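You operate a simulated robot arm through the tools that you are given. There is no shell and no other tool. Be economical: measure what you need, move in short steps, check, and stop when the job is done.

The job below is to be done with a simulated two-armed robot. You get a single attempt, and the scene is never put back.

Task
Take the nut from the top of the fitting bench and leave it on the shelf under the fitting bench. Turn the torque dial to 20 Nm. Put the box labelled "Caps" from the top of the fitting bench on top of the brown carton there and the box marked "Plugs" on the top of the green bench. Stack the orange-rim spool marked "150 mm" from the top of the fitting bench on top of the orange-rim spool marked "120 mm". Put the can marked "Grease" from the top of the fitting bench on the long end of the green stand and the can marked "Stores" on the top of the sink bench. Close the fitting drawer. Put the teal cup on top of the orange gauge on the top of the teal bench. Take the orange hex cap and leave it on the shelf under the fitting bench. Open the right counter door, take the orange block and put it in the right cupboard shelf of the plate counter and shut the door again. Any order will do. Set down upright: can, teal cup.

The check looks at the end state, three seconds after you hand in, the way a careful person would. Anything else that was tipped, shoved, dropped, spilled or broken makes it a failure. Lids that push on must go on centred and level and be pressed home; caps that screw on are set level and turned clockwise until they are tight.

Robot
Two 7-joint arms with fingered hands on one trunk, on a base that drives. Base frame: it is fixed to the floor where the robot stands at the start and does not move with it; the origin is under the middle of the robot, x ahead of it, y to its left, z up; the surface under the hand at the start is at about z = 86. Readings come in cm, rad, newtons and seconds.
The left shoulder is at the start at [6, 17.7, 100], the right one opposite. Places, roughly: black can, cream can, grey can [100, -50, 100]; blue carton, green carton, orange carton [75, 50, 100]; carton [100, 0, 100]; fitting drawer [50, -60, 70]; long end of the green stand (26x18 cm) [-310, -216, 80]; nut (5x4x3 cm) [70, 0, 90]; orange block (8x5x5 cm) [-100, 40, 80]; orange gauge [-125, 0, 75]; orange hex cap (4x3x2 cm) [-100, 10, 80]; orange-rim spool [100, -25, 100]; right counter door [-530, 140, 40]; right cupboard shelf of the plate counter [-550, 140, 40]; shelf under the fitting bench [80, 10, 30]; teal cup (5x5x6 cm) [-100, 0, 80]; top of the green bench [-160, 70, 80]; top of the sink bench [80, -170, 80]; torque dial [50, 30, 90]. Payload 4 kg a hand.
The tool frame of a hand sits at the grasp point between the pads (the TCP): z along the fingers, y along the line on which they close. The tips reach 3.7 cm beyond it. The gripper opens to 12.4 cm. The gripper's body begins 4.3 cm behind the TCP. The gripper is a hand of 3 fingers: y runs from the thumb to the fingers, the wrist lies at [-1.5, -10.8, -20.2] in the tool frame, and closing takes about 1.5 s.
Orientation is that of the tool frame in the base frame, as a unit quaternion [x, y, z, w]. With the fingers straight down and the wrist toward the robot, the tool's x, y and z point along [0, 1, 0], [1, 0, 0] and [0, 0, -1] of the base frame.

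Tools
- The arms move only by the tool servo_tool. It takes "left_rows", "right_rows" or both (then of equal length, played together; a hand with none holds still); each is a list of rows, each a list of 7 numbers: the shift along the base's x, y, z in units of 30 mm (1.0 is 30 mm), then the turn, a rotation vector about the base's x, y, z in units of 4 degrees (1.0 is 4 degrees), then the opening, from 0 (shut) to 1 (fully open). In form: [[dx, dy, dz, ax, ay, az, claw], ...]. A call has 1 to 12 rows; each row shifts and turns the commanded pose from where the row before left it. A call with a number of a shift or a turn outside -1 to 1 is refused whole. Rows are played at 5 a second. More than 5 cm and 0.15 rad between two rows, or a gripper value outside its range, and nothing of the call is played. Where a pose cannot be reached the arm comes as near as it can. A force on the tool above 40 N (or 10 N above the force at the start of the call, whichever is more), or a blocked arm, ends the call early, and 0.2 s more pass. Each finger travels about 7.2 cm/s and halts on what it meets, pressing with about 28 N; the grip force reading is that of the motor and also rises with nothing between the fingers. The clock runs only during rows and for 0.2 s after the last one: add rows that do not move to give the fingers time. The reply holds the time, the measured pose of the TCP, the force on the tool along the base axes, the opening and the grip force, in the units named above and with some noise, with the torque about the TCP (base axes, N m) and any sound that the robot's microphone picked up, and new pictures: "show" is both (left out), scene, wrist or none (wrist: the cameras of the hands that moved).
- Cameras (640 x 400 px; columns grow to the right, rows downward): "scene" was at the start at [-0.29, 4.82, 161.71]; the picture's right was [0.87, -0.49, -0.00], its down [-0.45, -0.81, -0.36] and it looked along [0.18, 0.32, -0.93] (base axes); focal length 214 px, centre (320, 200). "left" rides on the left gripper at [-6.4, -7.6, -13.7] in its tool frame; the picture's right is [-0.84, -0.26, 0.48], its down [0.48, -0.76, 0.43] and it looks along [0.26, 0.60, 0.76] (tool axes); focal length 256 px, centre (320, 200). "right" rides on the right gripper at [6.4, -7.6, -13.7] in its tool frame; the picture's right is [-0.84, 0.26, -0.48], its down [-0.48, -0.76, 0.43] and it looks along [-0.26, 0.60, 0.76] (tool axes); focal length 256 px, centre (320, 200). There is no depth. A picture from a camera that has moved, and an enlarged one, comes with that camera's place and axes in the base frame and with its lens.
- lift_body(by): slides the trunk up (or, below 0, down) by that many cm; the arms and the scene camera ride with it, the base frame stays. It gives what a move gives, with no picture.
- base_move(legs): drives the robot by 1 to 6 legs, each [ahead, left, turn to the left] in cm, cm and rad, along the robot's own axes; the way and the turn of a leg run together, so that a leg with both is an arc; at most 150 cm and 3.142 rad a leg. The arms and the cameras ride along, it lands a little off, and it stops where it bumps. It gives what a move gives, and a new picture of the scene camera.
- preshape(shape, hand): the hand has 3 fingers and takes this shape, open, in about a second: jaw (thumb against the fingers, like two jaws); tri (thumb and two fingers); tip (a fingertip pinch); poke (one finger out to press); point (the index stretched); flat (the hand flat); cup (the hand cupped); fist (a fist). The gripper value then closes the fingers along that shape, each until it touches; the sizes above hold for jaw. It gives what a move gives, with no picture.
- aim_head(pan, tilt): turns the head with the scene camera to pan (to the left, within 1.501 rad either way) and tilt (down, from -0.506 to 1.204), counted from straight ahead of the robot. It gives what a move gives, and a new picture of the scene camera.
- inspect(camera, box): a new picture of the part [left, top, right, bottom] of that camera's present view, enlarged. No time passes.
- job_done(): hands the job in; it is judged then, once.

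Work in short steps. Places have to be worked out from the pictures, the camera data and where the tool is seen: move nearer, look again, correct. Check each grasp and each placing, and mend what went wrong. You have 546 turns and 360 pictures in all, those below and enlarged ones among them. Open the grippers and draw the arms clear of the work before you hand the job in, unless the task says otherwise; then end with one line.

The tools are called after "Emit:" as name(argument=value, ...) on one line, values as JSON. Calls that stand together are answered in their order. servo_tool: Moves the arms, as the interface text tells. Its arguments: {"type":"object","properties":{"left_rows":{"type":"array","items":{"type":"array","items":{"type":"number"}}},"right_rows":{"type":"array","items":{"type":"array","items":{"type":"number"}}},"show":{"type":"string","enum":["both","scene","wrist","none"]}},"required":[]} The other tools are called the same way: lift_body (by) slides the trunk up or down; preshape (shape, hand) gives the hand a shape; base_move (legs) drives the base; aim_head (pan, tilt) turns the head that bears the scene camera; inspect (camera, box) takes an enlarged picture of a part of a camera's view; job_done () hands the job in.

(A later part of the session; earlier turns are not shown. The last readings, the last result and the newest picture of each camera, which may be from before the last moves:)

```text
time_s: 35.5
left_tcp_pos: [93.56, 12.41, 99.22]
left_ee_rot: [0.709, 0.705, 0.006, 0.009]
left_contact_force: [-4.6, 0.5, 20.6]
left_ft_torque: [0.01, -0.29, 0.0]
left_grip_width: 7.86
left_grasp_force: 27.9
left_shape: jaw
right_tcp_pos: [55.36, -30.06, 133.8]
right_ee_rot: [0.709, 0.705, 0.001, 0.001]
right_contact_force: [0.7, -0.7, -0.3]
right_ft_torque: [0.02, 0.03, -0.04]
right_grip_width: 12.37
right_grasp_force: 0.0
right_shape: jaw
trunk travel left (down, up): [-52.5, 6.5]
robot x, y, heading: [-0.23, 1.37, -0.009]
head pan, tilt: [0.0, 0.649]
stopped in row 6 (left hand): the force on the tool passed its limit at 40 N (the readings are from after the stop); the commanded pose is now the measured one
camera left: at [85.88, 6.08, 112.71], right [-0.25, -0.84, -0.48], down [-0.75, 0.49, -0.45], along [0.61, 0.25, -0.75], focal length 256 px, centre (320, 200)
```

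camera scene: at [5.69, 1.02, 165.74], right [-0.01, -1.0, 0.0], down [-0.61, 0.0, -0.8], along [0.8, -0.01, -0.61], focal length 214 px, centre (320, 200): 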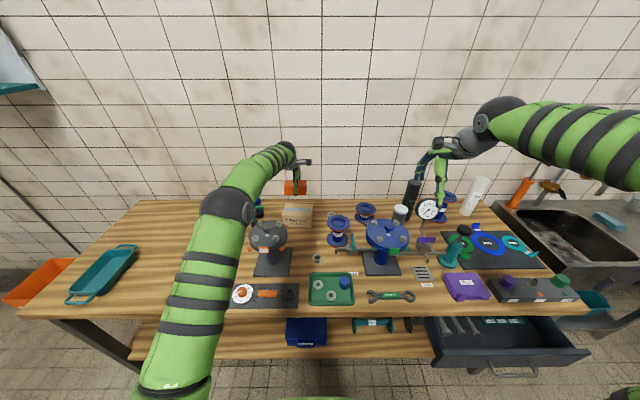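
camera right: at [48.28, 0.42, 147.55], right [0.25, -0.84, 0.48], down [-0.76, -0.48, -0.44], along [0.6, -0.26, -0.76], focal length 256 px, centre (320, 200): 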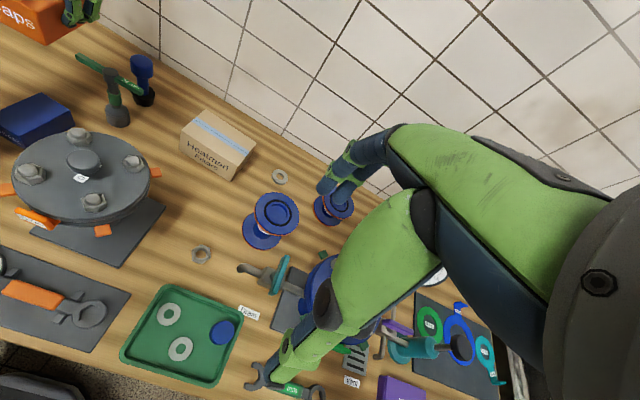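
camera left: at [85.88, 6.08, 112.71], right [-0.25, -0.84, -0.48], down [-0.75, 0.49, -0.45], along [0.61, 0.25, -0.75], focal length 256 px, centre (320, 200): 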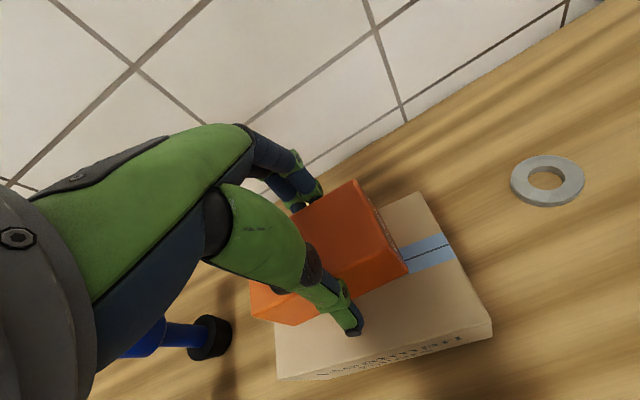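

Contact at z≈99.2. I open and rise a bit to check.

Emit:
servo_tool(left_rows=[[0, 0, 0.05, 0, 0, 0, 0.7], [0, 0, 0, 0, 0, 0, 0.9], [0, 0, 0, 0, 0, 0, 1], [0, 0, 0, 0, 0, 0, 1], [0, 0, 1, 0, 0, 0, 1], [0, 0, 1, 0, 0, 0, 1], [0, 0, 1, 0, 0, 0, 1], [0, 0, 1, 0, 0, 0, 1]], show="wrist")

```text
time_s: 37.3
left_tcp_pos: [92.21, 12.51, 110.6]
left_ee_rot: [0.71, 0.704, 0.003, 0.004]
left_contact_force: [0.5, -1.2, 0.2]
left_ft_torque: [0.01, 0.03, 0.0]
left_grip_width: 12.38
left_grasp_force: 0.1
left_shape: jaw
left hand out of reach, approached as far as the arm can: row 6, 7, 8
right_tcp_pos: [55.57, -30.1, 133.67]
right_ee_rot: [0.709, 0.705, 0.001, 0.001]
right_contact_force: [0.5, 0.4, -0.6]
right_ft_torque: [-0.01, -0.01, -0.02]
right_grip_width: 12.36
right_grasp_force: 0.0
right_shape: jaw
trunk travel left (down, up): [-52.5, 6.5]
robot x, y, heading: [-0.23, 1.23, -0.005]
head pan, tilt: [0.0, 0.649]
camera left: at [84.7, 6.16, 124.15], right [-0.26, -0.84, -0.48], down [-0.75, 0.49, -0.44], along [0.61, 0.25, -0.75], focal length 256 px, centre (320, 200)
```

left: 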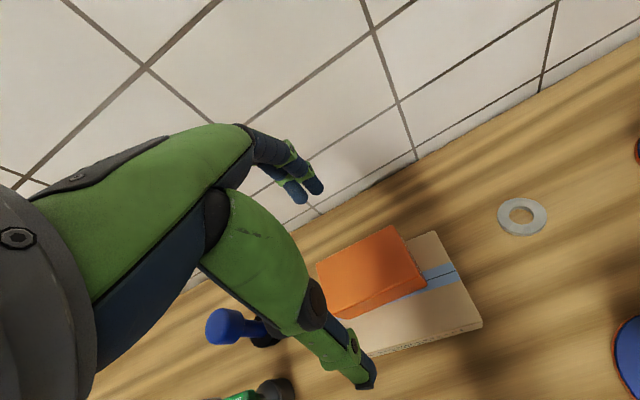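

Caps box sits on the carton. Next the nut, at about (66, 2); I move the left hand above it with a half-open grip to clear the tray.

Emit:
servo_tool(left_rows=[[-1, -0.4, 0, 0, 0, 0, 1], [-1, -0.4, 0, 0, 0, 0, 1], [-1, -0.4, 0, 0, 0, 0, 1], [-1, -0.4, 0, 0, 0, 0, 1], [-1, -0.4, 0, 0, 0, 0, 0.6], [-1, -0.4, 0, 0, 0, 0, 0.6], [-1, -0.4, 0, 0, 0, 0, 0.6], [-1, -0.4, 0, 0, 0, 0, 0.6], [-0.7, -0.2, 0, 0, 0, 0, 0.6], [0, 0, -0.5, 0, 0, 0, 0.6]], show="wrist")

Emit:
inspect(camera="scene", box=[250, 180, 410, 280])

```text
time_s: 39.5
left_tcp_pos: [87.33, -2.95, 113.93]
left_ee_rot: [0.709, 0.705, 0.003, 0.003]
left_contact_force: [0.2, -0.2, -0.4]
left_ft_torque: [-0.01, 0.0, -0.03]
left_grip_width: 7.48
left_grasp_force: 0.0
left_shape: jaw
left hand out of reach, approached as far as the arm can: row 1, 2, 3, 4, 5, 6, 7, 8, 9, 10
right_tcp_pos: [55.59, -29.93, 133.69]
right_ee_rot: [0.71, 0.704, 0.0, 0.0]
right_contact_force: [-0.4, 0.5, 0.1]
right_ft_torque: [-0.02, 0.02, -0.02]
right_grip_width: 12.38
right_grasp_force: 0.0
right_shape: jaw
trunk travel left (down, up): [-52.5, 6.5]
robot x, y, heading: [-0.33, 0.97, -0.003]
head pan, tilt: [0.0, 0.649]
camera left: at [79.88, -9.3, 127.5], right [-0.26, -0.84, -0.48], down [-0.75, 0.49, -0.44], along [0.61, 0.25, -0.76], focal length 256 px, centre (320, 200)
```

left: 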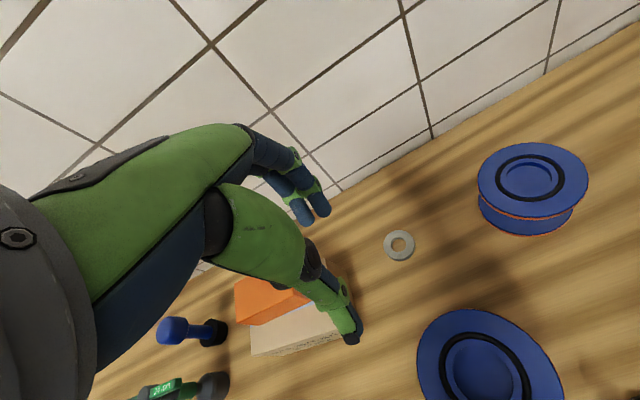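

```text
4.00 times, centred on (330, 230) of scene
camera zoom: at [5.65, 1.0, 165.74], right [-0.01, -1.0, 0.0], down [-0.6, 0.0, -0.8], along [0.8, -0.01, -0.6], focal length 858 px, centre (280, 80)
```

zoom: 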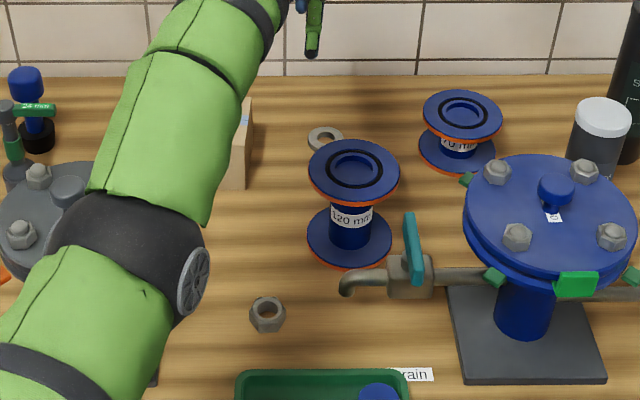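

The hand lagged behind the command. I send a few still rows to see whether it catches up.

Emit:
servo_tool(left_rows=[[0, 0, 0, 0, 0, 0, 0.6], [0, 0, 0, 0, 0, 0, 0.6], [0, 0, 0, 0, 0, 0, 0.6], [0, 0, 0, 0, 0, 0, 0.6]], show="none")

```text
time_s: 40.5
left_tcp_pos: [87.25, -2.88, 113.95]
left_ee_rot: [0.71, 0.704, 0.002, 0.004]
left_contact_force: [-0.9, 0.8, 0.5]
left_ft_torque: [0.02, 0.0, 0.01]
left_grip_width: 7.46
left_grasp_force: 0.0
left_shape: jaw
right_tcp_pos: [55.47, -30.04, 133.78]
right_ee_rot: [0.709, 0.705, 0.0, 0.0]
right_contact_force: [-0.6, 0.1, -1.0]
right_ft_torque: [0.01, -0.01, -0.01]
right_grip_width: 12.38
right_grasp_force: 0.0
right_shape: jaw
trunk travel left (down, up): [-52.5, 6.5]
robot x, y, heading: [-0.38, 1.39, -0.011]
head pan, tilt: [0.0, 0.649]
```

I try drawing back toward the robot again in smaller steps.

Emit:
servo_tool(left_rows=[[-0.8, 0, 0, 0, 0, 0, 0.6], [-0.8, 0, 0, 0, 0, 0, 0.6], [-0.8, 0, 0, 0, 0, 0, 0.6], [-0.8, 0, 0, 0, 0, 0, 0.6]], show="none")

```text
time_s: 41.5
left_tcp_pos: [85.39, -6.08, 116.4]
left_ee_rot: [0.709, 0.705, 0.004, 0.005]
left_contact_force: [0.9, -0.8, -0.2]
left_ft_torque: [0.0, 0.01, 0.02]
left_grip_width: 7.48
left_grasp_force: 0.1
left_shape: jaw
left hand out of reach, approached as far as the arm can: row 1, 2, 3, 4
right_tcp_pos: [55.58, -29.98, 133.86]
right_ee_rot: [0.71, 0.704, 0.0, 0.0]
right_contact_force: [0.5, 0.6, 0.1]
right_ft_torque: [-0.01, 0.02, -0.02]
right_grip_width: 12.36
right_grasp_force: 0.1
right_shape: jaw
trunk travel left (down, up): [-52.5, 6.5]
robot x, y, heading: [-0.33, 0.97, -0.011]
head pan, tilt: [0.0, 0.649]
```

The arm seems stuck near full stretch. I try moving it back toward its own side and down to unbend it.

Emit:
servo_tool(left_rows=[[0, 1, 0, 0, 0, 0, 0.6], [0, 1, 0, 0, 0, 0, 0.6], [0, 1, 0, 0, 0, 0, 0.6], [0, 1, 0, 0, 0, 0, 0.6]], show="scene")

```text
time_s: 42.5
left_tcp_pos: [88.9, 4.94, 117.19]
left_ee_rot: [0.71, 0.704, 0.003, 0.004]
left_contact_force: [-0.2, 1.4, -0.7]
left_ft_torque: [0.0, 0.01, -0.02]
left_grip_width: 7.51
left_grasp_force: 0.1
left_shape: jaw
left hand out of reach, approached as far as the arm can: row 1, 2, 3, 4
right_tcp_pos: [55.53, -29.85, 133.61]
right_ee_rot: [0.71, 0.705, 0.0, 0.0]
right_contact_force: [0.6, 0.9, 0.5]
right_ft_torque: [-0.05, 0.04, -0.01]
right_grip_width: 12.39
right_grasp_force: 0.0
right_shape: jaw
trunk travel left (down, up): [-52.5, 6.5]
robot x, y, heading: [-0.37, 1.28, -0.008]
head pan, tilt: [0.0, 0.649]
camera scene: at [5.6, 1.05, 165.74], right [-0.01, -1.0, 0.0], down [-0.6, 0.0, -0.8], along [0.8, -0.01, -0.6], focal length 214 px, centre (320, 200)
```

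scene: 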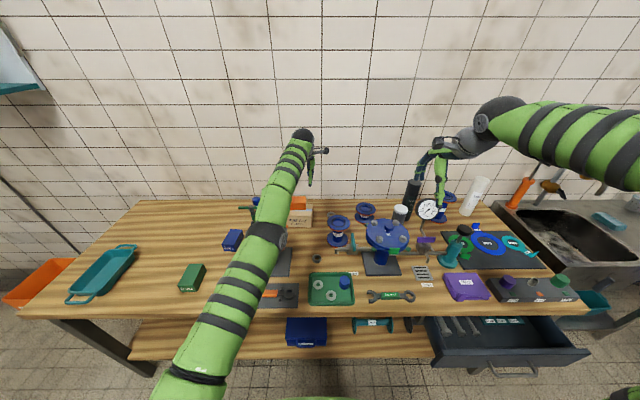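

The arm is locked straight. I tilt the hand (fingers forward, wrist back) to unlock the elbow.

Emit:
servo_tool(left_rows=[[0, 0, 0, 0, -1, 0, 0.6], [0, 0, 0, 0, -1, 0, 0.6], [0, 0, 0, 0, -1, 0, 0.6], [0, 0, 0, 0, -1, 0, 0.6]], show="none")

```text
time_s: 43.5
left_tcp_pos: [94.23, 3.31, 118.56]
left_ee_rot: [0.703, 0.697, 0.101, 0.103]
left_contact_force: [-0.7, -0.5, 0.2]
left_ft_torque: [-0.01, -0.04, 0.0]
left_grip_width: 7.48
left_grasp_force: 0.1
left_shape: jaw
left hand out of reach, approached as far as the arm can: row 1, 2, 3, 4
right_tcp_pos: [55.61, -30.07, 133.77]
right_ee_rot: [0.709, 0.705, 0.0, 0.001]
right_contact_force: [0.9, 0.4, -0.2]
right_ft_torque: [-0.02, 0.01, -0.01]
right_grip_width: 12.37
right_grasp_force: 0.0
right_shape: jaw
trunk travel left (down, up): [-52.5, 6.5]
robot x, y, heading: [-0.24, 1.27, -0.006]
head pan, tilt: [0.0, 0.649]
```

No unlock yet; I tilt the other way.

Emit:
servo_tool(left_rows=[[0, 0, 0, 0, 1, 0, 0.6], [0, 0, 0, 0, 1, 0, 0.6], [0, 0, 0, 0, 1, 0, 0.6], [0, 0, 0, 0, 1, 0, 0.6], [0, 0, 0, 0, 1, 0, 0.6], [0, 0, 0, 0, 1, 0, 0.6], [0, 0, 0, 0, 1, 0, 0.6], [0, 0, 0, 0, 1, 0, 0.6]], show="none")

```text
time_s: 45.3
left_tcp_pos: [83.16, 5.9, 114.97]
left_ee_rot: [0.704, 0.701, -0.083, -0.083]
left_contact_force: [0.0, 0.2, -1.0]
left_ft_torque: [0.01, -0.02, 0.01]
left_grip_width: 7.45
left_grasp_force: 0.2
left_shape: jaw
left hand out of reach, approached as far as the arm can: row 1, 2, 3, 4, 5, 6, 7, 8
right_tcp_pos: [55.58, -30.03, 133.8]
right_ee_rot: [0.71, 0.704, 0.001, 0.0]
right_contact_force: [0.1, -0.7, 0.6]
right_ft_torque: [-0.02, -0.01, 0.01]
right_grip_width: 12.37
right_grasp_force: 0.2
right_shape: jaw
trunk travel left (down, up): [-52.5, 6.5]
robot x, y, heading: [0.37, 0.95, -0.005]
head pan, tilt: [0.0, 0.649]
```

I combine an inward pull with a yaw (wrist to the left), which worked earlier for unlocking.

Emit:
servo_tool(left_rows=[[-0.8, 0.3, -0.3, 0, 0, -1, 0.6], [-0.8, 0.3, -0.3, 0, 0, -1, 0.6], [-0.8, 0.3, -0.3, 0, 0, -1, 0.6], [-0.8, 0.3, -0.3, 0, 0, -1, 0.6], [0, 0, 0, 0, 0, -1, 0.6], [0, 0, 0, 0, 0, -1, 0.6], [0, 0, 0, 0, 0, -1, 0.6], [0, 0, 0, 0, 0, -1, 0.6]], show="none")

```text
time_s: 47.1
left_tcp_pos: [73.64, 9.72, 111.19]
left_ee_rot: [0.869, 0.477, -0.065, -0.117]
left_contact_force: [-0.5, 0.7, 0.4]
left_ft_torque: [-0.03, -0.01, -0.03]
left_grip_width: 7.48
left_grasp_force: 0.0
left_shape: jaw
right_tcp_pos: [55.53, -29.96, 133.86]
right_ee_rot: [0.709, 0.705, 0.0, 0.0]
right_contact_force: [-0.8, -0.2, 0.9]
right_ft_torque: [-0.02, 0.0, 0.02]
right_grip_width: 12.37
right_grasp_force: 0.0
right_shape: jaw
trunk travel left (down, up): [-52.5, 6.5]
robot x, y, heading: [0.32, 1.25, -0.008]
head pan, tilt: [0.0, 0.649]
```

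Unlocked. I restore the hand's orientation while moving over the nut.

Emit:
servo_tool(left_rows=[[-0.4, -0.3, 0, 0, 0, 1, 0.6], [-0.4, -0.3, 0, 0, 0, 1, 0.6], [-0.4, -0.3, 0, 0, 0, 1, 0.6], [-0.4, -0.3, 0, 0, 0, 1, 0.6], [-0.3, -0.3, 0, 0, 0, 1, 0.6], [-0.3, -0.3, 0, 0, 0, 1, 0.6], [-0.3, -0.3, 0, 0, 0, 1, 0.6], [0, -0.3, 0, 0, 0, 1, 0.6], [0, 0, 0, 0, -1, 0, 0.6], [0, 0, 0, 0, -1, 0, 0.6], [0, 0, 0, 0, -1, 0, 0.6], [0, 0, 0, 0, -1, 0, 0.6]], show="both")

```text
time_s: 49.7
left_tcp_pos: [66.26, 2.39, 111.25]
left_ee_rot: [0.709, 0.705, 0.003, 0.005]
left_contact_force: [-0.2, 0.5, 0.3]
left_ft_torque: [0.0, -0.01, 0.03]
left_grip_width: 7.48
left_grasp_force: 0.0
left_shape: jaw
right_tcp_pos: [55.51, -30.04, 133.7]
right_ee_rot: [0.709, 0.705, 0.001, 0.001]
right_contact_force: [-0.8, 0.7, -0.3]
right_ft_torque: [0.0, 0.0, 0.01]
right_grip_width: 12.38
right_grasp_force: 0.0
right_shape: jaw
trunk travel left (down, up): [-52.5, 6.5]
robot x, y, heading: [0.17, 1.53, -0.005]
head pan, tilt: [0.0, 0.649]
camera scene: at [5.56, 0.95, 165.74], right [-0.01, -1.0, 0.0], down [-0.6, 0.0, -0.8], along [0.8, -0.01, -0.6], focal length 214 px, centre (320, 200)
camera left: at [58.75, -4.01, 124.73], right [-0.26, -0.84, -0.48], down [-0.75, 0.49, -0.45], along [0.61, 0.25, -0.75], focal length 256 px, centre (320, 200)
```

scene: 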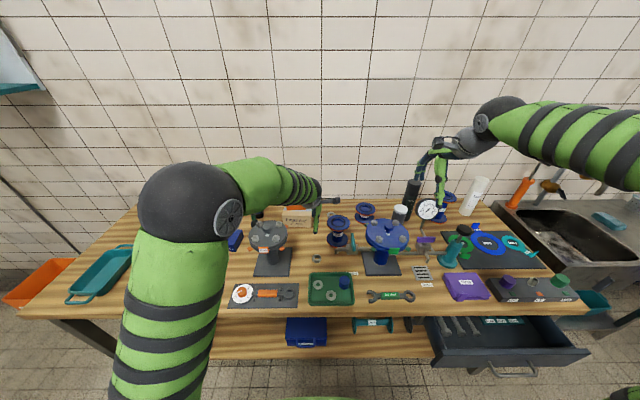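
left: 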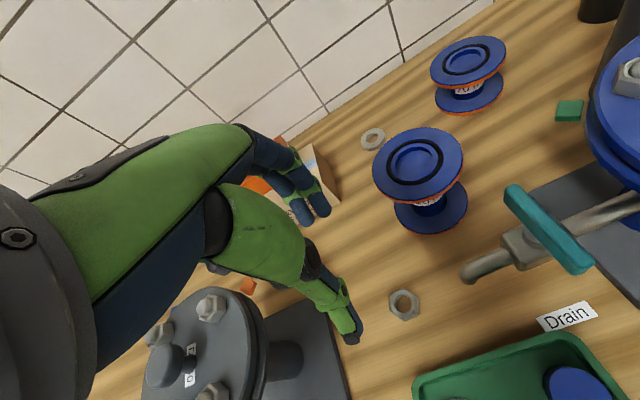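

The nut is right below at (66.3,1.9). I descend with tips just off the wood.

Emit:
servo_tool(left_rows=[[0, -0.15, -1, 0, 0, 0, 0.6], [0, 0, -1, 0, 0, 0, 0.6], [0, 0, -1, 0, 0, 0, 0.6], [0, 0, -1, 0, 0, 0, 0.6], [0, 0, -1, 0, 0, 0, 0.6], [0, 0, -1, 0, 0, 0, 0.6], [0, 0, -0.9, 0, 0, 0, 0.6], [0, 0, 0, 0, 0, 0, 0.6]], show="wrist")

```text
time_s: 51.5
left_tcp_pos: [66.4, 1.93, 90.58]
left_ee_rot: [0.71, 0.705, 0.003, 0.006]
left_contact_force: [0.1, -0.1, 0.1]
left_ft_torque: [0.0, -0.02, 0.0]
left_grip_width: 7.48
left_grasp_force: 0.0
left_shape: jaw
right_tcp_pos: [55.61, -29.93, 133.73]
right_ee_rot: [0.71, 0.705, 0.0, 0.0]
right_contact_force: [0.3, -0.1, -0.1]
right_ft_torque: [0.02, 0.04, 0.01]
right_grip_width: 12.36
right_grasp_force: 0.1
right_shape: jaw
trunk travel left (down, up): [-52.5, 6.5]
robot x, y, heading: [0.38, 1.19, -0.006]
head pan, tilt: [0.0, 0.649]
camera left: at [58.8, -4.43, 104.03], right [-0.26, -0.84, -0.48], down [-0.75, 0.49, -0.44], along [0.61, 0.25, -0.75], focal length 256 px, centre (320, 200)
```

left: 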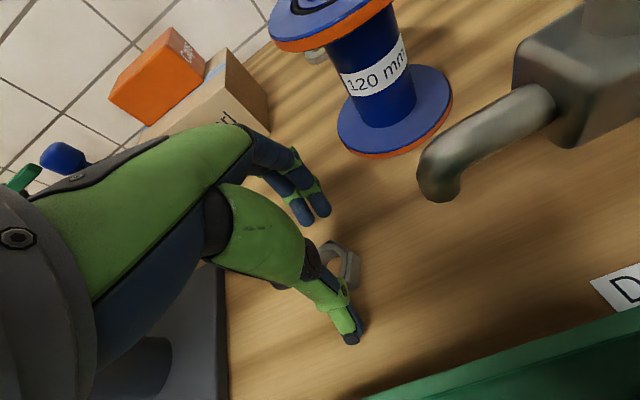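

The nut is between the fingers, slightly to the right; I nudge, lower 0.4 cm and close.

Emit:
servo_tool(left_rows=[[0, -0.2, -0.13, 0, 0, 0, 0.6], [0, 0, 0, 0, 0, 0, 0], [0, 0, 0, 0, 0, 0, 0], [0, 0, 0, 0, 0, 0, 0], [0, 0, 0, 0, 0, 0, 0], [0, 0, 0, 0, 0, 0, 0], [0, 0, 0, 0, 0, 0, 0]], show="none")

Emit:
servo_tool(left_rows=[[0, 0, 1, 0, 0, 0, 0], [0, 0, 1, 0, 0, 0, 0], [0, 0, 1, 0, 0, 0, 0], [0, 0, 1, 0, 0, 0, 0], [0, 0, 1, 0, 0, 0, 0], [0, 0, 1, 0, 0, 0, 0]], show="wrist")

```text
time_s: 53.1
left_tcp_pos: [66.29, 1.22, 90.23]
left_ee_rot: [0.71, 0.705, 0.003, 0.005]
left_contact_force: [-1.8, -1.2, 5.9]
left_ft_torque: [-0.05, -0.11, -0.05]
left_grip_width: 3.09
left_grasp_force: 28.1
left_shape: jaw
right_tcp_pos: [55.5, -30.03, 133.79]
right_ee_rot: [0.71, 0.705, 0.0, 0.0]
right_contact_force: [0.2, -0.8, -0.1]
right_ft_torque: [0.0, 0.01, 0.01]
right_grip_width: 12.36
right_grasp_force: 0.0
right_shape: jaw
trunk travel left (down, up): [-52.5, 6.5]
robot x, y, heading: [-0.03, 1.6, -0.0]
head pan, tilt: [0.0, 0.649]
```

```text
time_s: 54.5
left_tcp_pos: [66.11, 1.19, 108.22]
left_ee_rot: [0.71, 0.704, 0.003, 0.004]
left_contact_force: [0.1, 0.6, -0.4]
left_ft_torque: [-0.04, 0.02, -0.02]
left_grip_width: 2.92
left_grasp_force: 27.4
left_shape: jaw
right_tcp_pos: [55.68, -29.94, 133.76]
right_ee_rot: [0.71, 0.704, 0.0, 0.0]
right_contact_force: [-0.9, 0.1, 0.5]
right_ft_torque: [-0.03, -0.01, 0.0]
right_grip_width: 12.37
right_grasp_force: 0.0
right_shape: jaw
trunk travel left (down, up): [-52.5, 6.5]
robot x, y, heading: [-0.1, 1.09, -0.011]
head pan, tilt: [0.0, 0.649]
camera left: at [58.63, -5.15, 121.67], right [-0.26, -0.84, -0.48], down [-0.75, 0.49, -0.44], along [0.61, 0.25, -0.75], focal length 256 px, centre (320, 200)
```

left: 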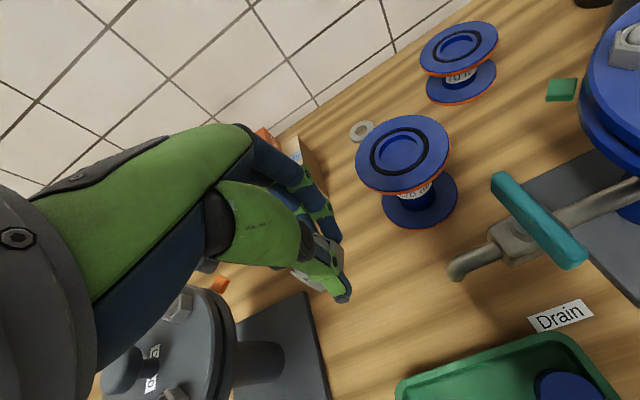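

The nut is held. I back the robot away 36 cm and then lower the trunk to reach the shelf under the bench.

Emit:
base_move(legs=[[-36, 0, 0]])

Emit:
lift_body(by=-50)

Emit:
aim_head(pan=0.2, tilt=0.75)

```text
time_s: 56.8
left_tcp_pos: [29.83, 1.13, 108.18]
left_ee_rot: [0.711, 0.703, 0.004, 0.005]
left_contact_force: [0.3, 0.6, -1.7]
left_ft_torque: [-0.02, -0.02, -0.03]
left_grip_width: 2.93
left_grasp_force: 28.2
left_shape: jaw
right_tcp_pos: [19.02, -29.99, 133.81]
right_ee_rot: [0.711, 0.703, 0.0, 0.0]
right_contact_force: [0.0, 0.3, 0.6]
right_ft_torque: [-0.01, -0.01, -0.03]
right_grip_width: 12.36
right_grasp_force: 0.1
right_shape: jaw
trunk travel left (down, up): [-52.5, 6.5]
robot x, y, heading: [-36.46, 1.59, -0.01]
head pan, tilt: [0.0, 0.649]
camera scene: at [-30.8, 1.31, 165.74], right [-0.01, -1.0, 0.0], down [-0.6, 0.01, -0.8], along [0.8, -0.01, -0.6], focal length 214 px, centre (320, 200)
```

scene: 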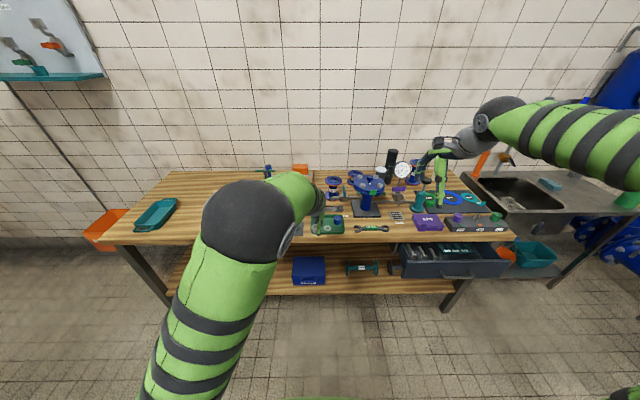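

```text
refused: -50 is not a number from -40 to 40
```

```text
time_s: 57.5
left_tcp_pos: [29.91, 1.33, 108.0]
left_ee_rot: [0.711, 0.703, 0.003, 0.004]
left_contact_force: [0.4, -1.0, -1.1]
left_ft_torque: [-0.06, 0.02, -0.05]
left_grip_width: 2.94
left_grasp_force: 28.0
left_shape: jaw
right_tcp_pos: [19.15, -29.93, 133.73]
right_ee_rot: [0.711, 0.703, 0.0, 0.0]
right_contact_force: [0.4, -0.7, -0.6]
right_ft_torque: [0.01, 0.0, -0.02]
right_grip_width: 12.37
right_grasp_force: 0.2
right_shape: jaw
trunk travel left (down, up): [-52.5, 6.5]
robot x, y, heading: [-36.28, 1.52, -0.01]
head pan, tilt: [0.201, 0.75]
camera scene: at [-31.23, 2.96, 164.88], right [0.19, -0.98, 0.0], down [-0.67, -0.13, -0.73], along [0.72, 0.14, -0.68], focal length 214 px, centre (320, 200)
```

scene: 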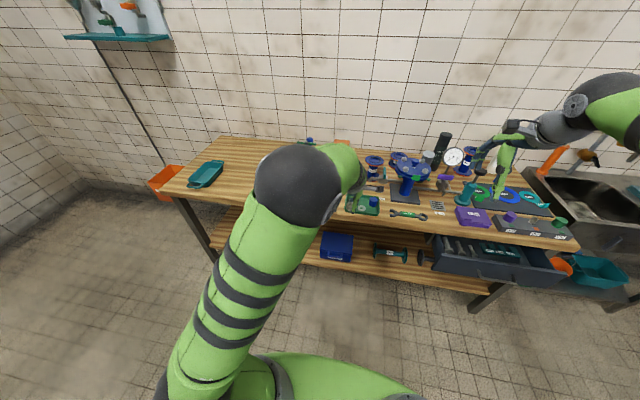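

I lower in two steps.

Emit:
lift_body(by=-40)

Emit:
lift_body(by=-10)

Emit:
aim_head(pan=0.3, tilt=0.6)

```text
time_s: 61.4
left_tcp_pos: [29.91, 1.07, 68.13]
left_ee_rot: [0.712, 0.703, 0.004, 0.005]
left_contact_force: [-0.1, -0.2, -1.6]
left_ft_torque: [0.0, 0.02, -0.03]
left_grip_width: 2.93
left_grasp_force: 28.0
left_shape: jaw
right_tcp_pos: [19.12, -29.84, 93.7]
right_ee_rot: [0.712, 0.703, 0.0, 0.0]
right_contact_force: [0.2, 0.6, 0.0]
right_ft_torque: [0.0, 0.01, 0.01]
right_grip_width: 12.37
right_grasp_force: 0.1
right_shape: jaw
trunk travel left (down, up): [-12.5, 46.5]
robot x, y, heading: [-36.42, 1.71, -0.014]
head pan, tilt: [0.201, 0.75]
```

```text
time_s: 62.7
left_tcp_pos: [29.84, 1.26, 58.16]
left_ee_rot: [0.712, 0.703, 0.003, 0.004]
left_contact_force: [-0.4, -0.7, -1.3]
left_ft_torque: [0.0, 0.0, 0.0]
left_grip_width: 2.93
left_grasp_force: 27.9
left_shape: jaw
right_tcp_pos: [19.15, -29.96, 83.8]
right_ee_rot: [0.711, 0.703, 0.0, 0.0]
right_contact_force: [-0.6, -0.1, -1.0]
right_ft_torque: [0.01, 0.01, -0.01]
right_grip_width: 12.38
right_grasp_force: 0.1
right_shape: jaw
trunk travel left (down, up): [-2.5, 56.5]
robot x, y, heading: [-36.67, 1.39, -0.007]
head pan, tilt: [0.201, 0.75]
```

```text
time_s: 63.4
left_tcp_pos: [29.87, 1.23, 58.14]
left_ee_rot: [0.712, 0.703, 0.003, 0.004]
left_contact_force: [-0.7, -0.2, -0.9]
left_ft_torque: [0.0, 0.01, 0.01]
left_grip_width: 2.91
left_grasp_force: 28.1
left_shape: jaw
right_tcp_pos: [19.09, -29.93, 83.8]
right_ee_rot: [0.712, 0.703, 0.0, 0.001]
right_contact_force: [-0.8, 0.5, 0.6]
right_ft_torque: [0.01, 0.02, 0.01]
right_grip_width: 12.35
right_grasp_force: 0.1
right_shape: jaw
trunk travel left (down, up): [-2.5, 56.5]
robot x, y, heading: [-36.51, 1.3, -0.014]
head pan, tilt: [0.3, 0.6]
camera scene: at [-30.9, 3.92, 116.16], right [0.28, -0.96, 0.0], down [-0.54, -0.16, -0.82], along [0.79, 0.23, -0.57], focal length 214 px, centre (320, 200)
```

scene: 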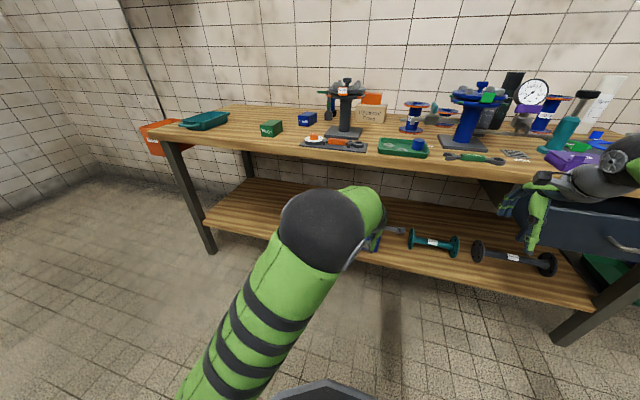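

The shelf's left half is free. I swing the left hand left, then forward under the bench.

Emit:
servo_tool(left_rows=[[0, 1, 0, 0, 0, 0, 0], [0, 1, 0, 0, 0, 0, 0], [0, 1, 0, 0, 0, 0, 0], [0, 1, -0.5, 0, 0, 0, 0], [0, 1, -0.5, 0, 0, 0, 0], [0, 1, -0.5, 0, 0, 0, 0], [0, 1, -0.5, 0, 0, 0, 0], [0, 1, -0.5, 0, 0, 0, 0], [0, 1, -0.5, 0, 0, 0, 0]], show="none")

Emit:
servo_tool(left_rows=[[1, 0, 0, 0, 0, 0, 0], [1, 0, 0, 0, 0, 0, 0], [1, 0, 0, 0, 0, 0, 0], [1, 0, 0, 0, 0, 0, 0], [1, 0, 0, 0, 0, 0, 0], [1, 0, 0, 0, 0, 0, 0], [1, 0, 0, 0, 0, 0, 0]], show="both")

```text
time_s: 65.4
left_tcp_pos: [29.94, 28.24, 49.11]
left_ee_rot: [0.712, 0.702, 0.003, 0.005]
left_contact_force: [-0.4, -0.3, -0.9]
left_ft_torque: [0.03, -0.02, 0.01]
left_grip_width: 2.92
left_grasp_force: 27.6
left_shape: jaw
right_tcp_pos: [19.13, -30.02, 83.83]
right_ee_rot: [0.711, 0.703, 0.0, 0.0]
right_contact_force: [0.5, -0.5, 0.6]
right_ft_torque: [0.04, -0.02, -0.01]
right_grip_width: 12.4
right_grasp_force: 0.0
right_shape: jaw
trunk travel left (down, up): [-2.5, 56.5]
robot x, y, heading: [-36.57, 1.55, -0.015]
head pan, tilt: [0.3, 0.6]
```

```text
time_s: 67.0
left_tcp_pos: [50.89, 28.12, 48.95]
left_ee_rot: [0.711, 0.703, 0.003, 0.005]
left_contact_force: [0.0, 0.2, -1.2]
left_ft_torque: [-0.01, 0.0, 0.01]
left_grip_width: 2.9
left_grasp_force: 27.9
left_shape: jaw
right_tcp_pos: [19.08, -29.84, 83.87]
right_ee_rot: [0.711, 0.703, 0.0, 0.001]
right_contact_force: [0.1, 0.4, 0.6]
right_ft_torque: [0.04, 0.01, 0.0]
right_grip_width: 12.37
right_grasp_force: 0.1
right_shape: jaw
trunk travel left (down, up): [-2.5, 56.5]
robot x, y, heading: [-36.06, 1.69, -0.013]
head pan, tilt: [0.3, 0.6]
camera scene: at [-30.91, 3.94, 116.17], right [0.28, -0.96, 0.0], down [-0.54, -0.16, -0.83], along [0.79, 0.23, -0.56], focal length 214 px, centre (320, 200)
camera left: at [43.33, 21.82, 62.48], right [-0.26, -0.84, -0.48], down [-0.75, 0.49, -0.44], along [0.61, 0.25, -0.75], focal length 256 px, centre (320, 200)
```

scene: 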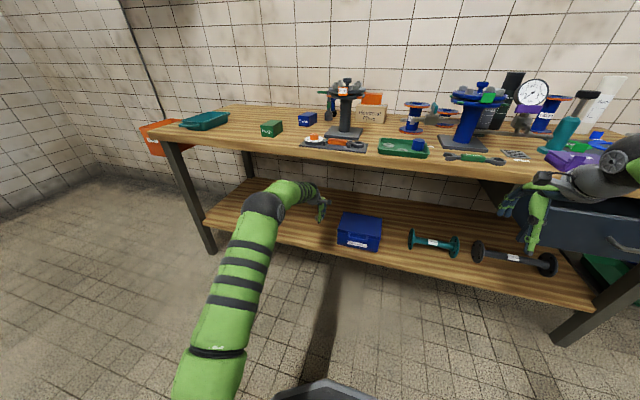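
left: 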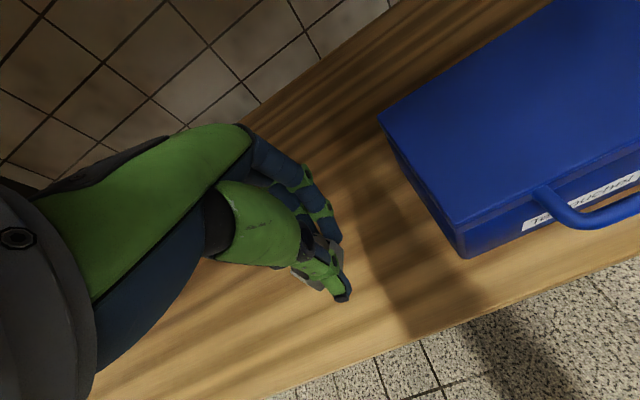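

The spot below is 6–7 cm inside the front edge and clear of the blue case. I go a bit further in and lower to the shelf.

Emit:
servo_tool(left_rows=[[1, 0.5, -0.5, 0, 0, 0, 0], [0.3, 0.3, -1, 0, 0, 0, 0], [0, 0, -1, 0, 0, 0, 0], [0, 0, -1, 0, 0, 0, 0], [0, 0, -0.7, 0, 0, 0, 0], [0, 0, -0.3, 0, 0, 0, 0], [0, 0, -0.2, 0, 0, 0, 0], [0, 0, -0.1, 0, 0, 0, 0], [0, 0, -0.1, 0, 0, 0, 0]], show="wrist")

```text
time_s: 69.0
left_tcp_pos: [54.9, 30.64, 34.44]
left_ee_rot: [0.711, 0.703, 0.004, 0.006]
left_contact_force: [-0.8, 0.1, 1.2]
left_ft_torque: [0.01, -0.04, -0.02]
left_grip_width: 2.89
left_grasp_force: 27.4
left_shape: jaw
right_tcp_pos: [19.02, -30.05, 83.8]
right_ee_rot: [0.711, 0.703, 0.0, 0.0]
right_contact_force: [-0.1, -0.7, 0.5]
right_ft_torque: [-0.05, -0.01, 0.01]
right_grip_width: 12.37
right_grasp_force: 0.1
right_shape: jaw
trunk travel left (down, up): [-2.5, 56.5]
robot x, y, heading: [-36.1, 1.2, -0.006]
head pan, tilt: [0.3, 0.6]
camera left: at [47.34, 24.32, 47.92], right [-0.26, -0.84, -0.48], down [-0.75, 0.49, -0.44], along [0.61, 0.25, -0.75], focal length 256 px, centre (320, 200)
```

left: 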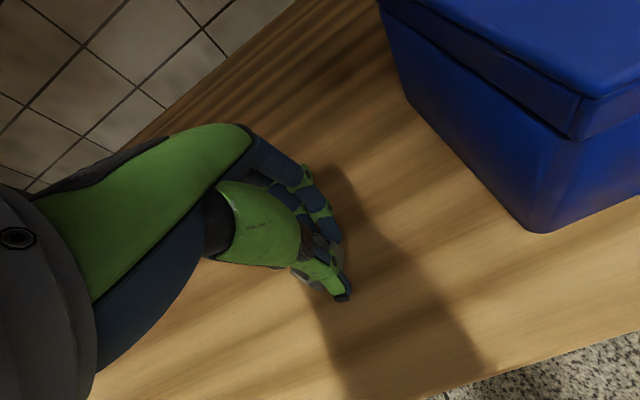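

Very close to the shelf; I creep down until contact.

Emit:
servo_tool(left_rows=[[0, 0, -0.1, 0, 0, 0, 0], [0, 0, -0.1, 0, 0, 0, 0], [0, 0, -0.1, 0, 0, 0, 0], [0, 0, -0.1, 0, 0, 0, 0], [0, 0, 0, 0, 0, 0, 0]], show="none")

```text
time_s: 70.2
left_tcp_pos: [54.9, 30.66, 34.01]
left_ee_rot: [0.711, 0.703, 0.007, 0.009]
left_contact_force: [0.4, -1.2, 37.9]
left_ft_torque: [-0.06, -0.3, 0.01]
left_grip_width: 3.14
left_grasp_force: 28.0
left_shape: jaw
right_tcp_pos: [18.89, -29.98, 83.89]
right_ee_rot: [0.712, 0.703, 0.002, 0.001]
right_contact_force: [-0.7, 0.1, 0.5]
right_ft_torque: [-0.01, -0.03, 0.0]
right_grip_width: 12.37
right_grasp_force: 0.0
right_shape: jaw
trunk travel left (down, up): [-2.5, 56.5]
robot x, y, heading: [-36.18, 1.48, -0.012]
head pan, tilt: [0.3, 0.6]
```

Contact at 34. I release, raise slightly and look.

Emit:
servo_tool(left_rows=[[0, 0, 0.1, 0, 0, 0, 0.4], [0, 0, 0, 0, 0, 0, 0.6], [0, 0, 0, 0, 0, 0, 0.6], [0, 0, 0.5, 0, 0, 0, 0.6], [0, 0, 1, 0, 0, 0, 0.6], [0, 0, 1, 0, 0, 0, 0.6], [0, 0, 1, 0, 0, 0, 0.6]], show="wrist")

```text
time_s: 71.8
left_tcp_pos: [54.68, 30.78, 43.88]
left_ee_rot: [0.711, 0.703, 0.003, 0.005]
left_contact_force: [0.0, 1.3, -1.0]
left_ft_torque: [-0.02, 0.03, -0.01]
left_grip_width: 7.44
left_grasp_force: 0.0
left_shape: jaw
right_tcp_pos: [19.13, -29.97, 83.79]
right_ee_rot: [0.712, 0.703, 0.001, -0.001]
right_contact_force: [0.3, 0.6, 0.4]
right_ft_torque: [0.02, -0.02, 0.0]
right_grip_width: 12.38
right_grasp_force: 0.1
right_shape: jaw
trunk travel left (down, up): [-2.5, 56.5]
robot x, y, heading: [-36.33, 1.14, -0.015]
head pan, tilt: [0.3, 0.6]
camera left: at [47.16, 24.38, 57.34], right [-0.26, -0.83, -0.48], down [-0.75, 0.49, -0.44], along [0.61, 0.25, -0.76], focal length 256 px, centre (320, 200)
```

left: 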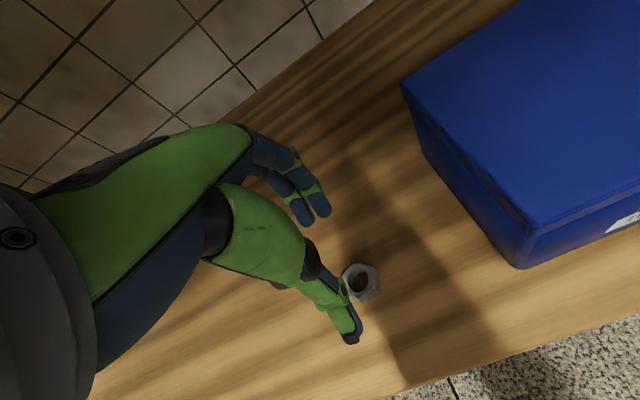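

Nut is on the shelf. I withdraw the left hand from under the bench.

Emit:
servo_tool(left_rows=[[-1, 0, 0, 0, 0, 0, 0.6], [-1, 0, 0, 0, 0, 0, 0.6], [-1, 0, 0, 0, 0, 0, 0.6], [-1, 0, 0, 0, 0, 0, 0.6], [-1, 0, 0, 0, 0, 0, 0.6], [-1, 0, 0, 0, 0, 0, 0.6], [-1, 0, 0, 0, 0, 0, 0.6], [-1, 0, 0, 0, 0, 0, 0.6], [-1, 0, 0, 0, 0, 0, 0.6], [-0.5, 0, 0, 0, 0, 0, 0.6]], show="none")

Emit:
lift_body(by=25)

Emit:
base_move(legs=[[0, -45, 0]])

Emit:
aim_head(pan=-0.3, tilt=0.7)

```text
time_s: 74.0
left_tcp_pos: [26.08, 30.54, 44.01]
left_ee_rot: [0.711, 0.703, 0.004, 0.004]
left_contact_force: [0.9, 0.4, 0.3]
left_ft_torque: [0.02, 0.04, 0.0]
left_grip_width: 7.44
left_grasp_force: 0.0
left_shape: jaw
right_tcp_pos: [19.22, -29.99, 83.61]
right_ee_rot: [0.711, 0.703, 0.001, 0.0]
right_contact_force: [-0.4, 0.2, -0.4]
right_ft_torque: [0.02, 0.0, -0.01]
right_grip_width: 12.36
right_grasp_force: 0.1
right_shape: jaw
trunk travel left (down, up): [-2.5, 56.5]
robot x, y, heading: [-36.72, 1.4, -0.009]
head pan, tilt: [0.3, 0.6]
```

```text
time_s: 76.6
left_tcp_pos: [26.41, 30.71, 68.97]
left_ee_rot: [0.711, 0.703, 0.003, 0.004]
left_contact_force: [-0.3, 0.1, -0.5]
left_ft_torque: [-0.01, -0.04, -0.01]
left_grip_width: 7.42
left_grasp_force: 0.0
left_shape: jaw
right_tcp_pos: [19.23, -29.95, 108.77]
right_ee_rot: [0.711, 0.703, 0.0, 0.0]
right_contact_force: [0.4, -0.2, 1.5]
right_ft_torque: [0.05, 0.0, 0.04]
right_grip_width: 12.36
right_grasp_force: 0.0
right_shape: jaw
trunk travel left (down, up): [-27.5, 31.5]
robot x, y, heading: [-36.33, 1.24, -0.02]
head pan, tilt: [0.3, 0.6]
```

```text
time_s: 79.3
left_tcp_pos: [25.77, -14.3, 69.04]
left_ee_rot: [0.713, 0.701, 0.003, 0.005]
left_contact_force: [0.4, 0.4, -0.6]
left_ft_torque: [0.02, -0.01, -0.03]
left_grip_width: 7.43
left_grasp_force: 0.0
left_shape: jaw
right_tcp_pos: [18.27, -74.87, 108.74]
right_ee_rot: [0.714, 0.701, 0.001, 0.0]
right_contact_force: [0.7, -0.3, 0.1]
right_ft_torque: [-0.02, 0.04, 0.03]
right_grip_width: 12.36
right_grasp_force: 0.1
right_shape: jaw
trunk travel left (down, up): [-27.5, 31.5]
robot x, y, heading: [-37.11, -43.41, -0.02]
head pan, tilt: [0.3, 0.6]
camera scene: at [-31.55, -40.79, 141.17], right [0.28, -0.96, 0.0], down [-0.54, -0.16, -0.83], along [0.79, 0.23, -0.56], focal length 214 px, centre (320, 200)
```

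scene: 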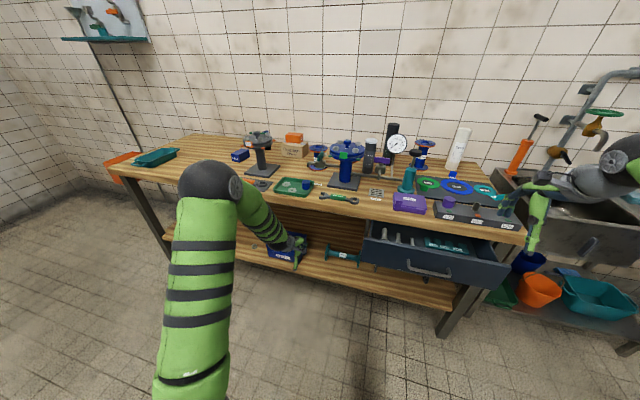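

```text
time_s: 80.3
left_tcp_pos: [25.76, -14.34, 69.08]
left_ee_rot: [0.713, 0.701, 0.003, 0.004]
left_contact_force: [-1.1, 0.3, 0.3]
left_ft_torque: [0.0, 0.0, -0.03]
left_grip_width: 7.43
left_grasp_force: 0.0
left_shape: jaw
right_tcp_pos: [18.4, -74.94, 108.75]
right_ee_rot: [0.713, 0.701, 0.0, 0.0]
right_contact_force: [0.1, -0.5, -0.4]
right_ft_torque: [-0.01, 0.02, 0.01]
right_grip_width: 12.34
right_grasp_force: 0.0
right_shape: jaw
trunk travel left (down, up): [-27.5, 31.5]
robot x, y, heading: [-37.35, -43.42, -0.022]
head pan, tilt: [-0.3, 0.7]
camera scene: at [-31.96, -45.88, 140.31], right [-0.31, -0.95, 0.0], down [-0.61, 0.2, -0.76], along [0.73, -0.24, -0.64], focal length 214 px, centre (320, 200)
```

scene: 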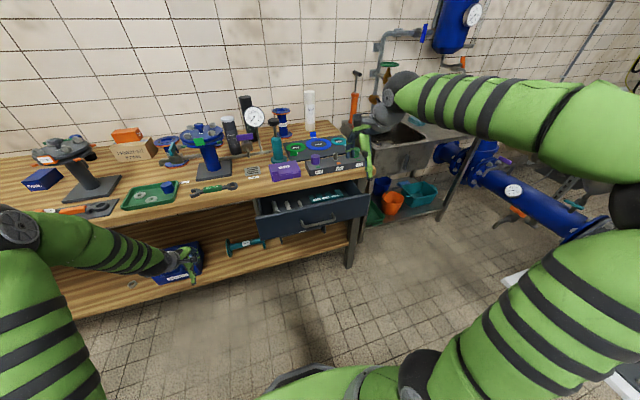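

The drawer face is at x≈35, z 63–78, y −40…−90 with its handle near y −66. I back off a little and pitch the right hand forward, closed, to push it shut.

Emit:
base_move(legs=[[-14, 0, 0.02]])

Emit:
servo_tool(right_rows=[[0.8, 0, -0.8, 0, -1, 0, 1], [0.8, 0, -0.8, 0, -1, 0, 0], [0.8, 0, -0.8, 0, -1, 0, 0], [0.6, 0, -0.8, 0, -1, 0, 0], [0.4, 0, -0.8, 0, -1, 0, 0], [0.3, 0, -0.8, 0, -1, 0, 0], [0.3, 0, -0.8, 0, -1, 0, 0], [0.2, 0, -0.8, 0, -1, 0, 0], [0, 0, -0.8, 0, -1, 0, 0], [0, 0, -0.8, 0, -1, 0, 0], [0, 0.5, -0.8, 0, -1, 0, 0], [0, 0.5, -0.8, 0, -1, 0, 0]], show="none")

Emit:
servo_tool(right_rows=[[0, 0.3, -0.5, 0, -1, 0, 0], [0, 0.3, -0.5, 0, -1, 0, 0], [0, 0.3, -0.5, 0, -1, 0, 0], [0, 0.3, -0.3, 0, -1, 0, 0], [0, 0.3, -0.2, 0, -1, 0, 0], [0, 0.3, 0, 0, -1, 0, 0], [0, 0, 0, 0, 0, 0, 0]], show="both")

```text
time_s: 81.6
left_tcp_pos: [10.61, -12.84, 69.08]
left_ee_rot: [0.706, 0.709, 0.004, 0.005]
left_contact_force: [0.1, 0.4, 0.6]
left_ft_torque: [0.01, 0.01, -0.06]
left_grip_width: 7.41
left_grasp_force: 0.0
left_shape: jaw
right_tcp_pos: [4.3, -73.53, 108.8]
right_ee_rot: [0.706, 0.708, -0.001, -0.001]
right_contact_force: [0.2, 0.6, -0.4]
right_ft_torque: [-0.01, 0.02, 0.02]
right_grip_width: 12.35
right_grasp_force: 0.0
right_shape: jaw
trunk travel left (down, up): [-27.5, 31.5]
robot x, y, heading: [-51.57, -43.35, 0.005]
head pan, tilt: [-0.3, 0.7]
camera scene: at [-46.42, -45.69, 140.31], right [-0.29, -0.96, 0.0], down [-0.62, 0.19, -0.77], along [0.73, -0.22, -0.64], focal length 214 px, centre (320, 200)
```

scene: 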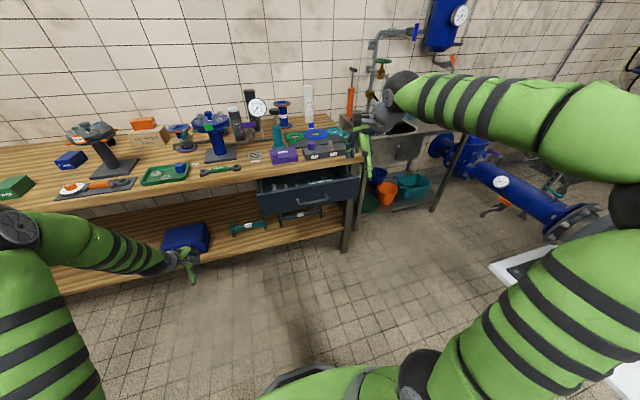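

```text
time_s: 84.4
left_tcp_pos: [10.62, -12.84, 69.0]
left_ee_rot: [0.706, 0.708, 0.004, 0.006]
left_contact_force: [0.6, 0.5, 0.1]
left_ft_torque: [-0.06, -0.03, 0.02]
left_grip_width: 7.45
left_grasp_force: 0.0
left_shape: jaw
right_tcp_pos: [16.44, -75.81, 97.84]
right_ee_rot: [0.564, 0.665, 0.192, 0.45]
right_contact_force: [-0.4, 1.0, 0.3]
right_ft_torque: [0.01, 0.04, -0.02]
right_grip_width: 0.02
right_grasp_force: 28.3
right_shape: jaw
right hand out of reach, approached as far as the arm can: row 6, 11, 12
trunk travel left (down, up): [-27.5, 31.5]
robot x, y, heading: [-51.88, -43.49, 0.004]
head pan, tilt: [-0.3, 0.7]
stopped in row 12 (right hand): the arm was blocked; the commanded pose is now the measured one
```

```text
time_s: 86.0
left_tcp_pos: [10.66, -12.98, 69.12]
left_ee_rot: [0.706, 0.708, 0.004, 0.004]
left_contact_force: [-0.3, -0.3, -1.3]
left_ft_torque: [0.01, 0.0, 0.01]
left_grip_width: 7.43
left_grasp_force: 0.0
left_shape: jaw
right_tcp_pos: [13.89, -80.86, 100.3]
right_ee_rot: [0.51, 0.598, 0.286, 0.548]
right_contact_force: [0.0, -0.2, 1.0]
right_ft_torque: [-0.01, -0.01, 0.01]
right_grip_width: 0.01
right_grasp_force: 28.3
right_shape: jaw
right hand out of reach, approached as far as the arm can: row 1, 2, 3, 4, 5, 6
trunk travel left (down, up): [-27.5, 31.5]
robot x, y, heading: [-51.4, -42.9, 0.002]
head pan, tilt: [-0.3, 0.7]
camera scene: at [-46.41, -45.68, 140.3], right [-0.29, -0.96, 0.0], down [-0.62, 0.19, -0.76], along [0.73, -0.22, -0.64], focal length 214 px, centre (320, 200)
camera right: at [-0.4, -74.28, 94.43], right [-0.48, -0.59, 0.65], down [0.13, -0.78, -0.61], along [0.87, -0.21, 0.45], focal length 256 px, centre (320, 200)
```

scene: 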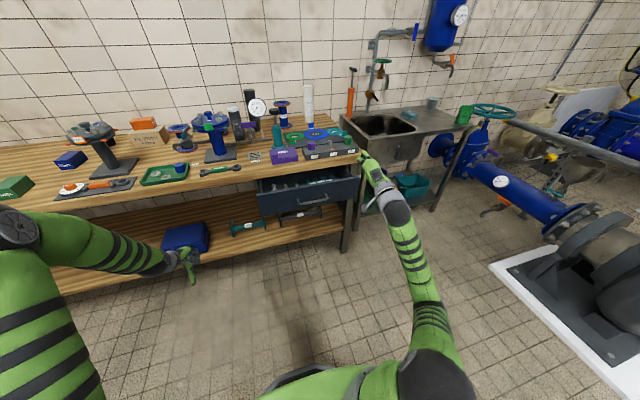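
right: 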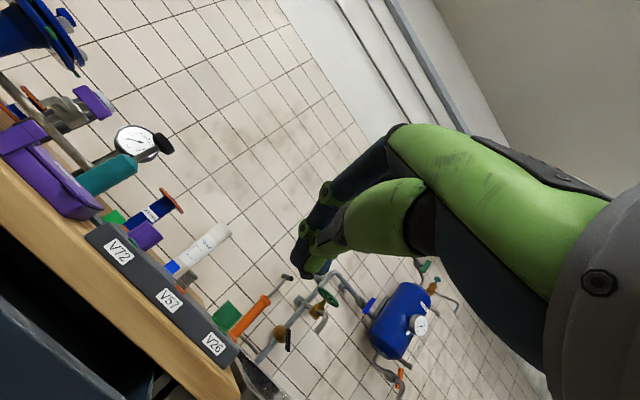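

The wrist hit a limit, but the hand now points forward with closed fingers. Lowering the trunk by 27 cm brings it to drawer height without changing the arm; then I can push by driving forward.

Emit:
lift_body(by=-27)

Emit:
aim_head(pan=-0.35, tilt=0.5)

Emit:
inspect(camera="scene", box=[220, 150, 420, 275])

```text
time_s: 88.8
left_tcp_pos: [10.58, -13.05, 42.11]
left_ee_rot: [0.706, 0.709, 0.004, 0.005]
left_contact_force: [-0.3, 0.7, 0.1]
left_ft_torque: [-0.02, 0.0, 0.0]
left_grip_width: 7.41
left_grasp_force: 0.1
left_shape: jaw
right_tcp_pos: [13.89, -80.86, 73.27]
right_ee_rot: [0.511, 0.597, 0.288, 0.547]
right_contact_force: [0.5, 0.1, -1.1]
right_ft_torque: [-0.04, -0.04, 0.01]
right_grip_width: 0.01
right_grasp_force: 28.8
right_shape: jaw
trunk travel left (down, up): [-0.5, 58.5]
robot x, y, heading: [-51.59, -42.99, 0.003]
head pan, tilt: [-0.3, 0.7]
```

```text
time_s: 89.5
left_tcp_pos: [10.65, -12.91, 41.94]
left_ee_rot: [0.705, 0.709, 0.003, 0.005]
left_contact_force: [-1.4, -0.7, -0.1]
left_ft_torque: [-0.03, -0.04, 0.01]
left_grip_width: 7.41
left_grasp_force: 0.1
left_shape: jaw
right_tcp_pos: [13.92, -80.53, 73.28]
right_ee_rot: [0.511, 0.597, 0.287, 0.548]
right_contact_force: [-0.4, -0.2, -0.6]
right_ft_torque: [0.02, 0.02, -0.01]
right_grip_width: 0.0
right_grasp_force: 27.9
right_shape: jaw
trunk travel left (down, up): [-0.5, 58.5]
robot x, y, heading: [-51.5, -42.88, -0.0]
head pan, tilt: [-0.351, 0.499]
camera scene: at [-45.98, -46.29, 115.07], right [-0.34, -0.94, 0.0], down [-0.45, 0.16, -0.88], along [0.83, -0.3, -0.48], focal length 214 px, centre (320, 200)
```

scene: 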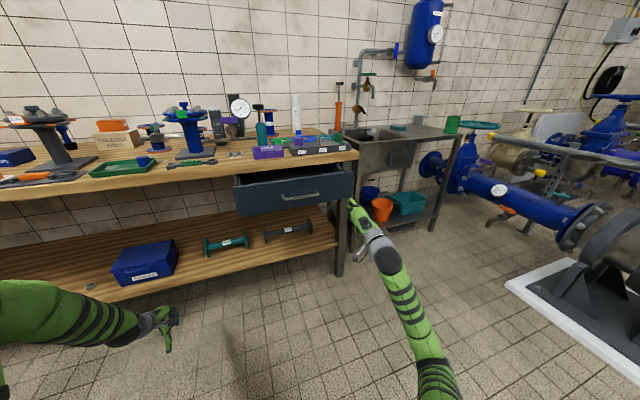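

```text
3.20 times, centred on (320, 212) of scene
camera zoom: at [-45.98, -46.29, 115.07], right [-0.34, -0.94, 0.0], down [-0.45, 0.16, -0.88], along [0.83, -0.3, -0.48], focal length 686 px, centre (320, 160)
```

zoom: 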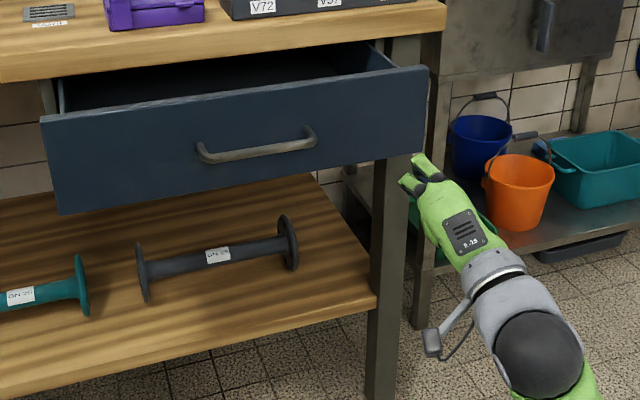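

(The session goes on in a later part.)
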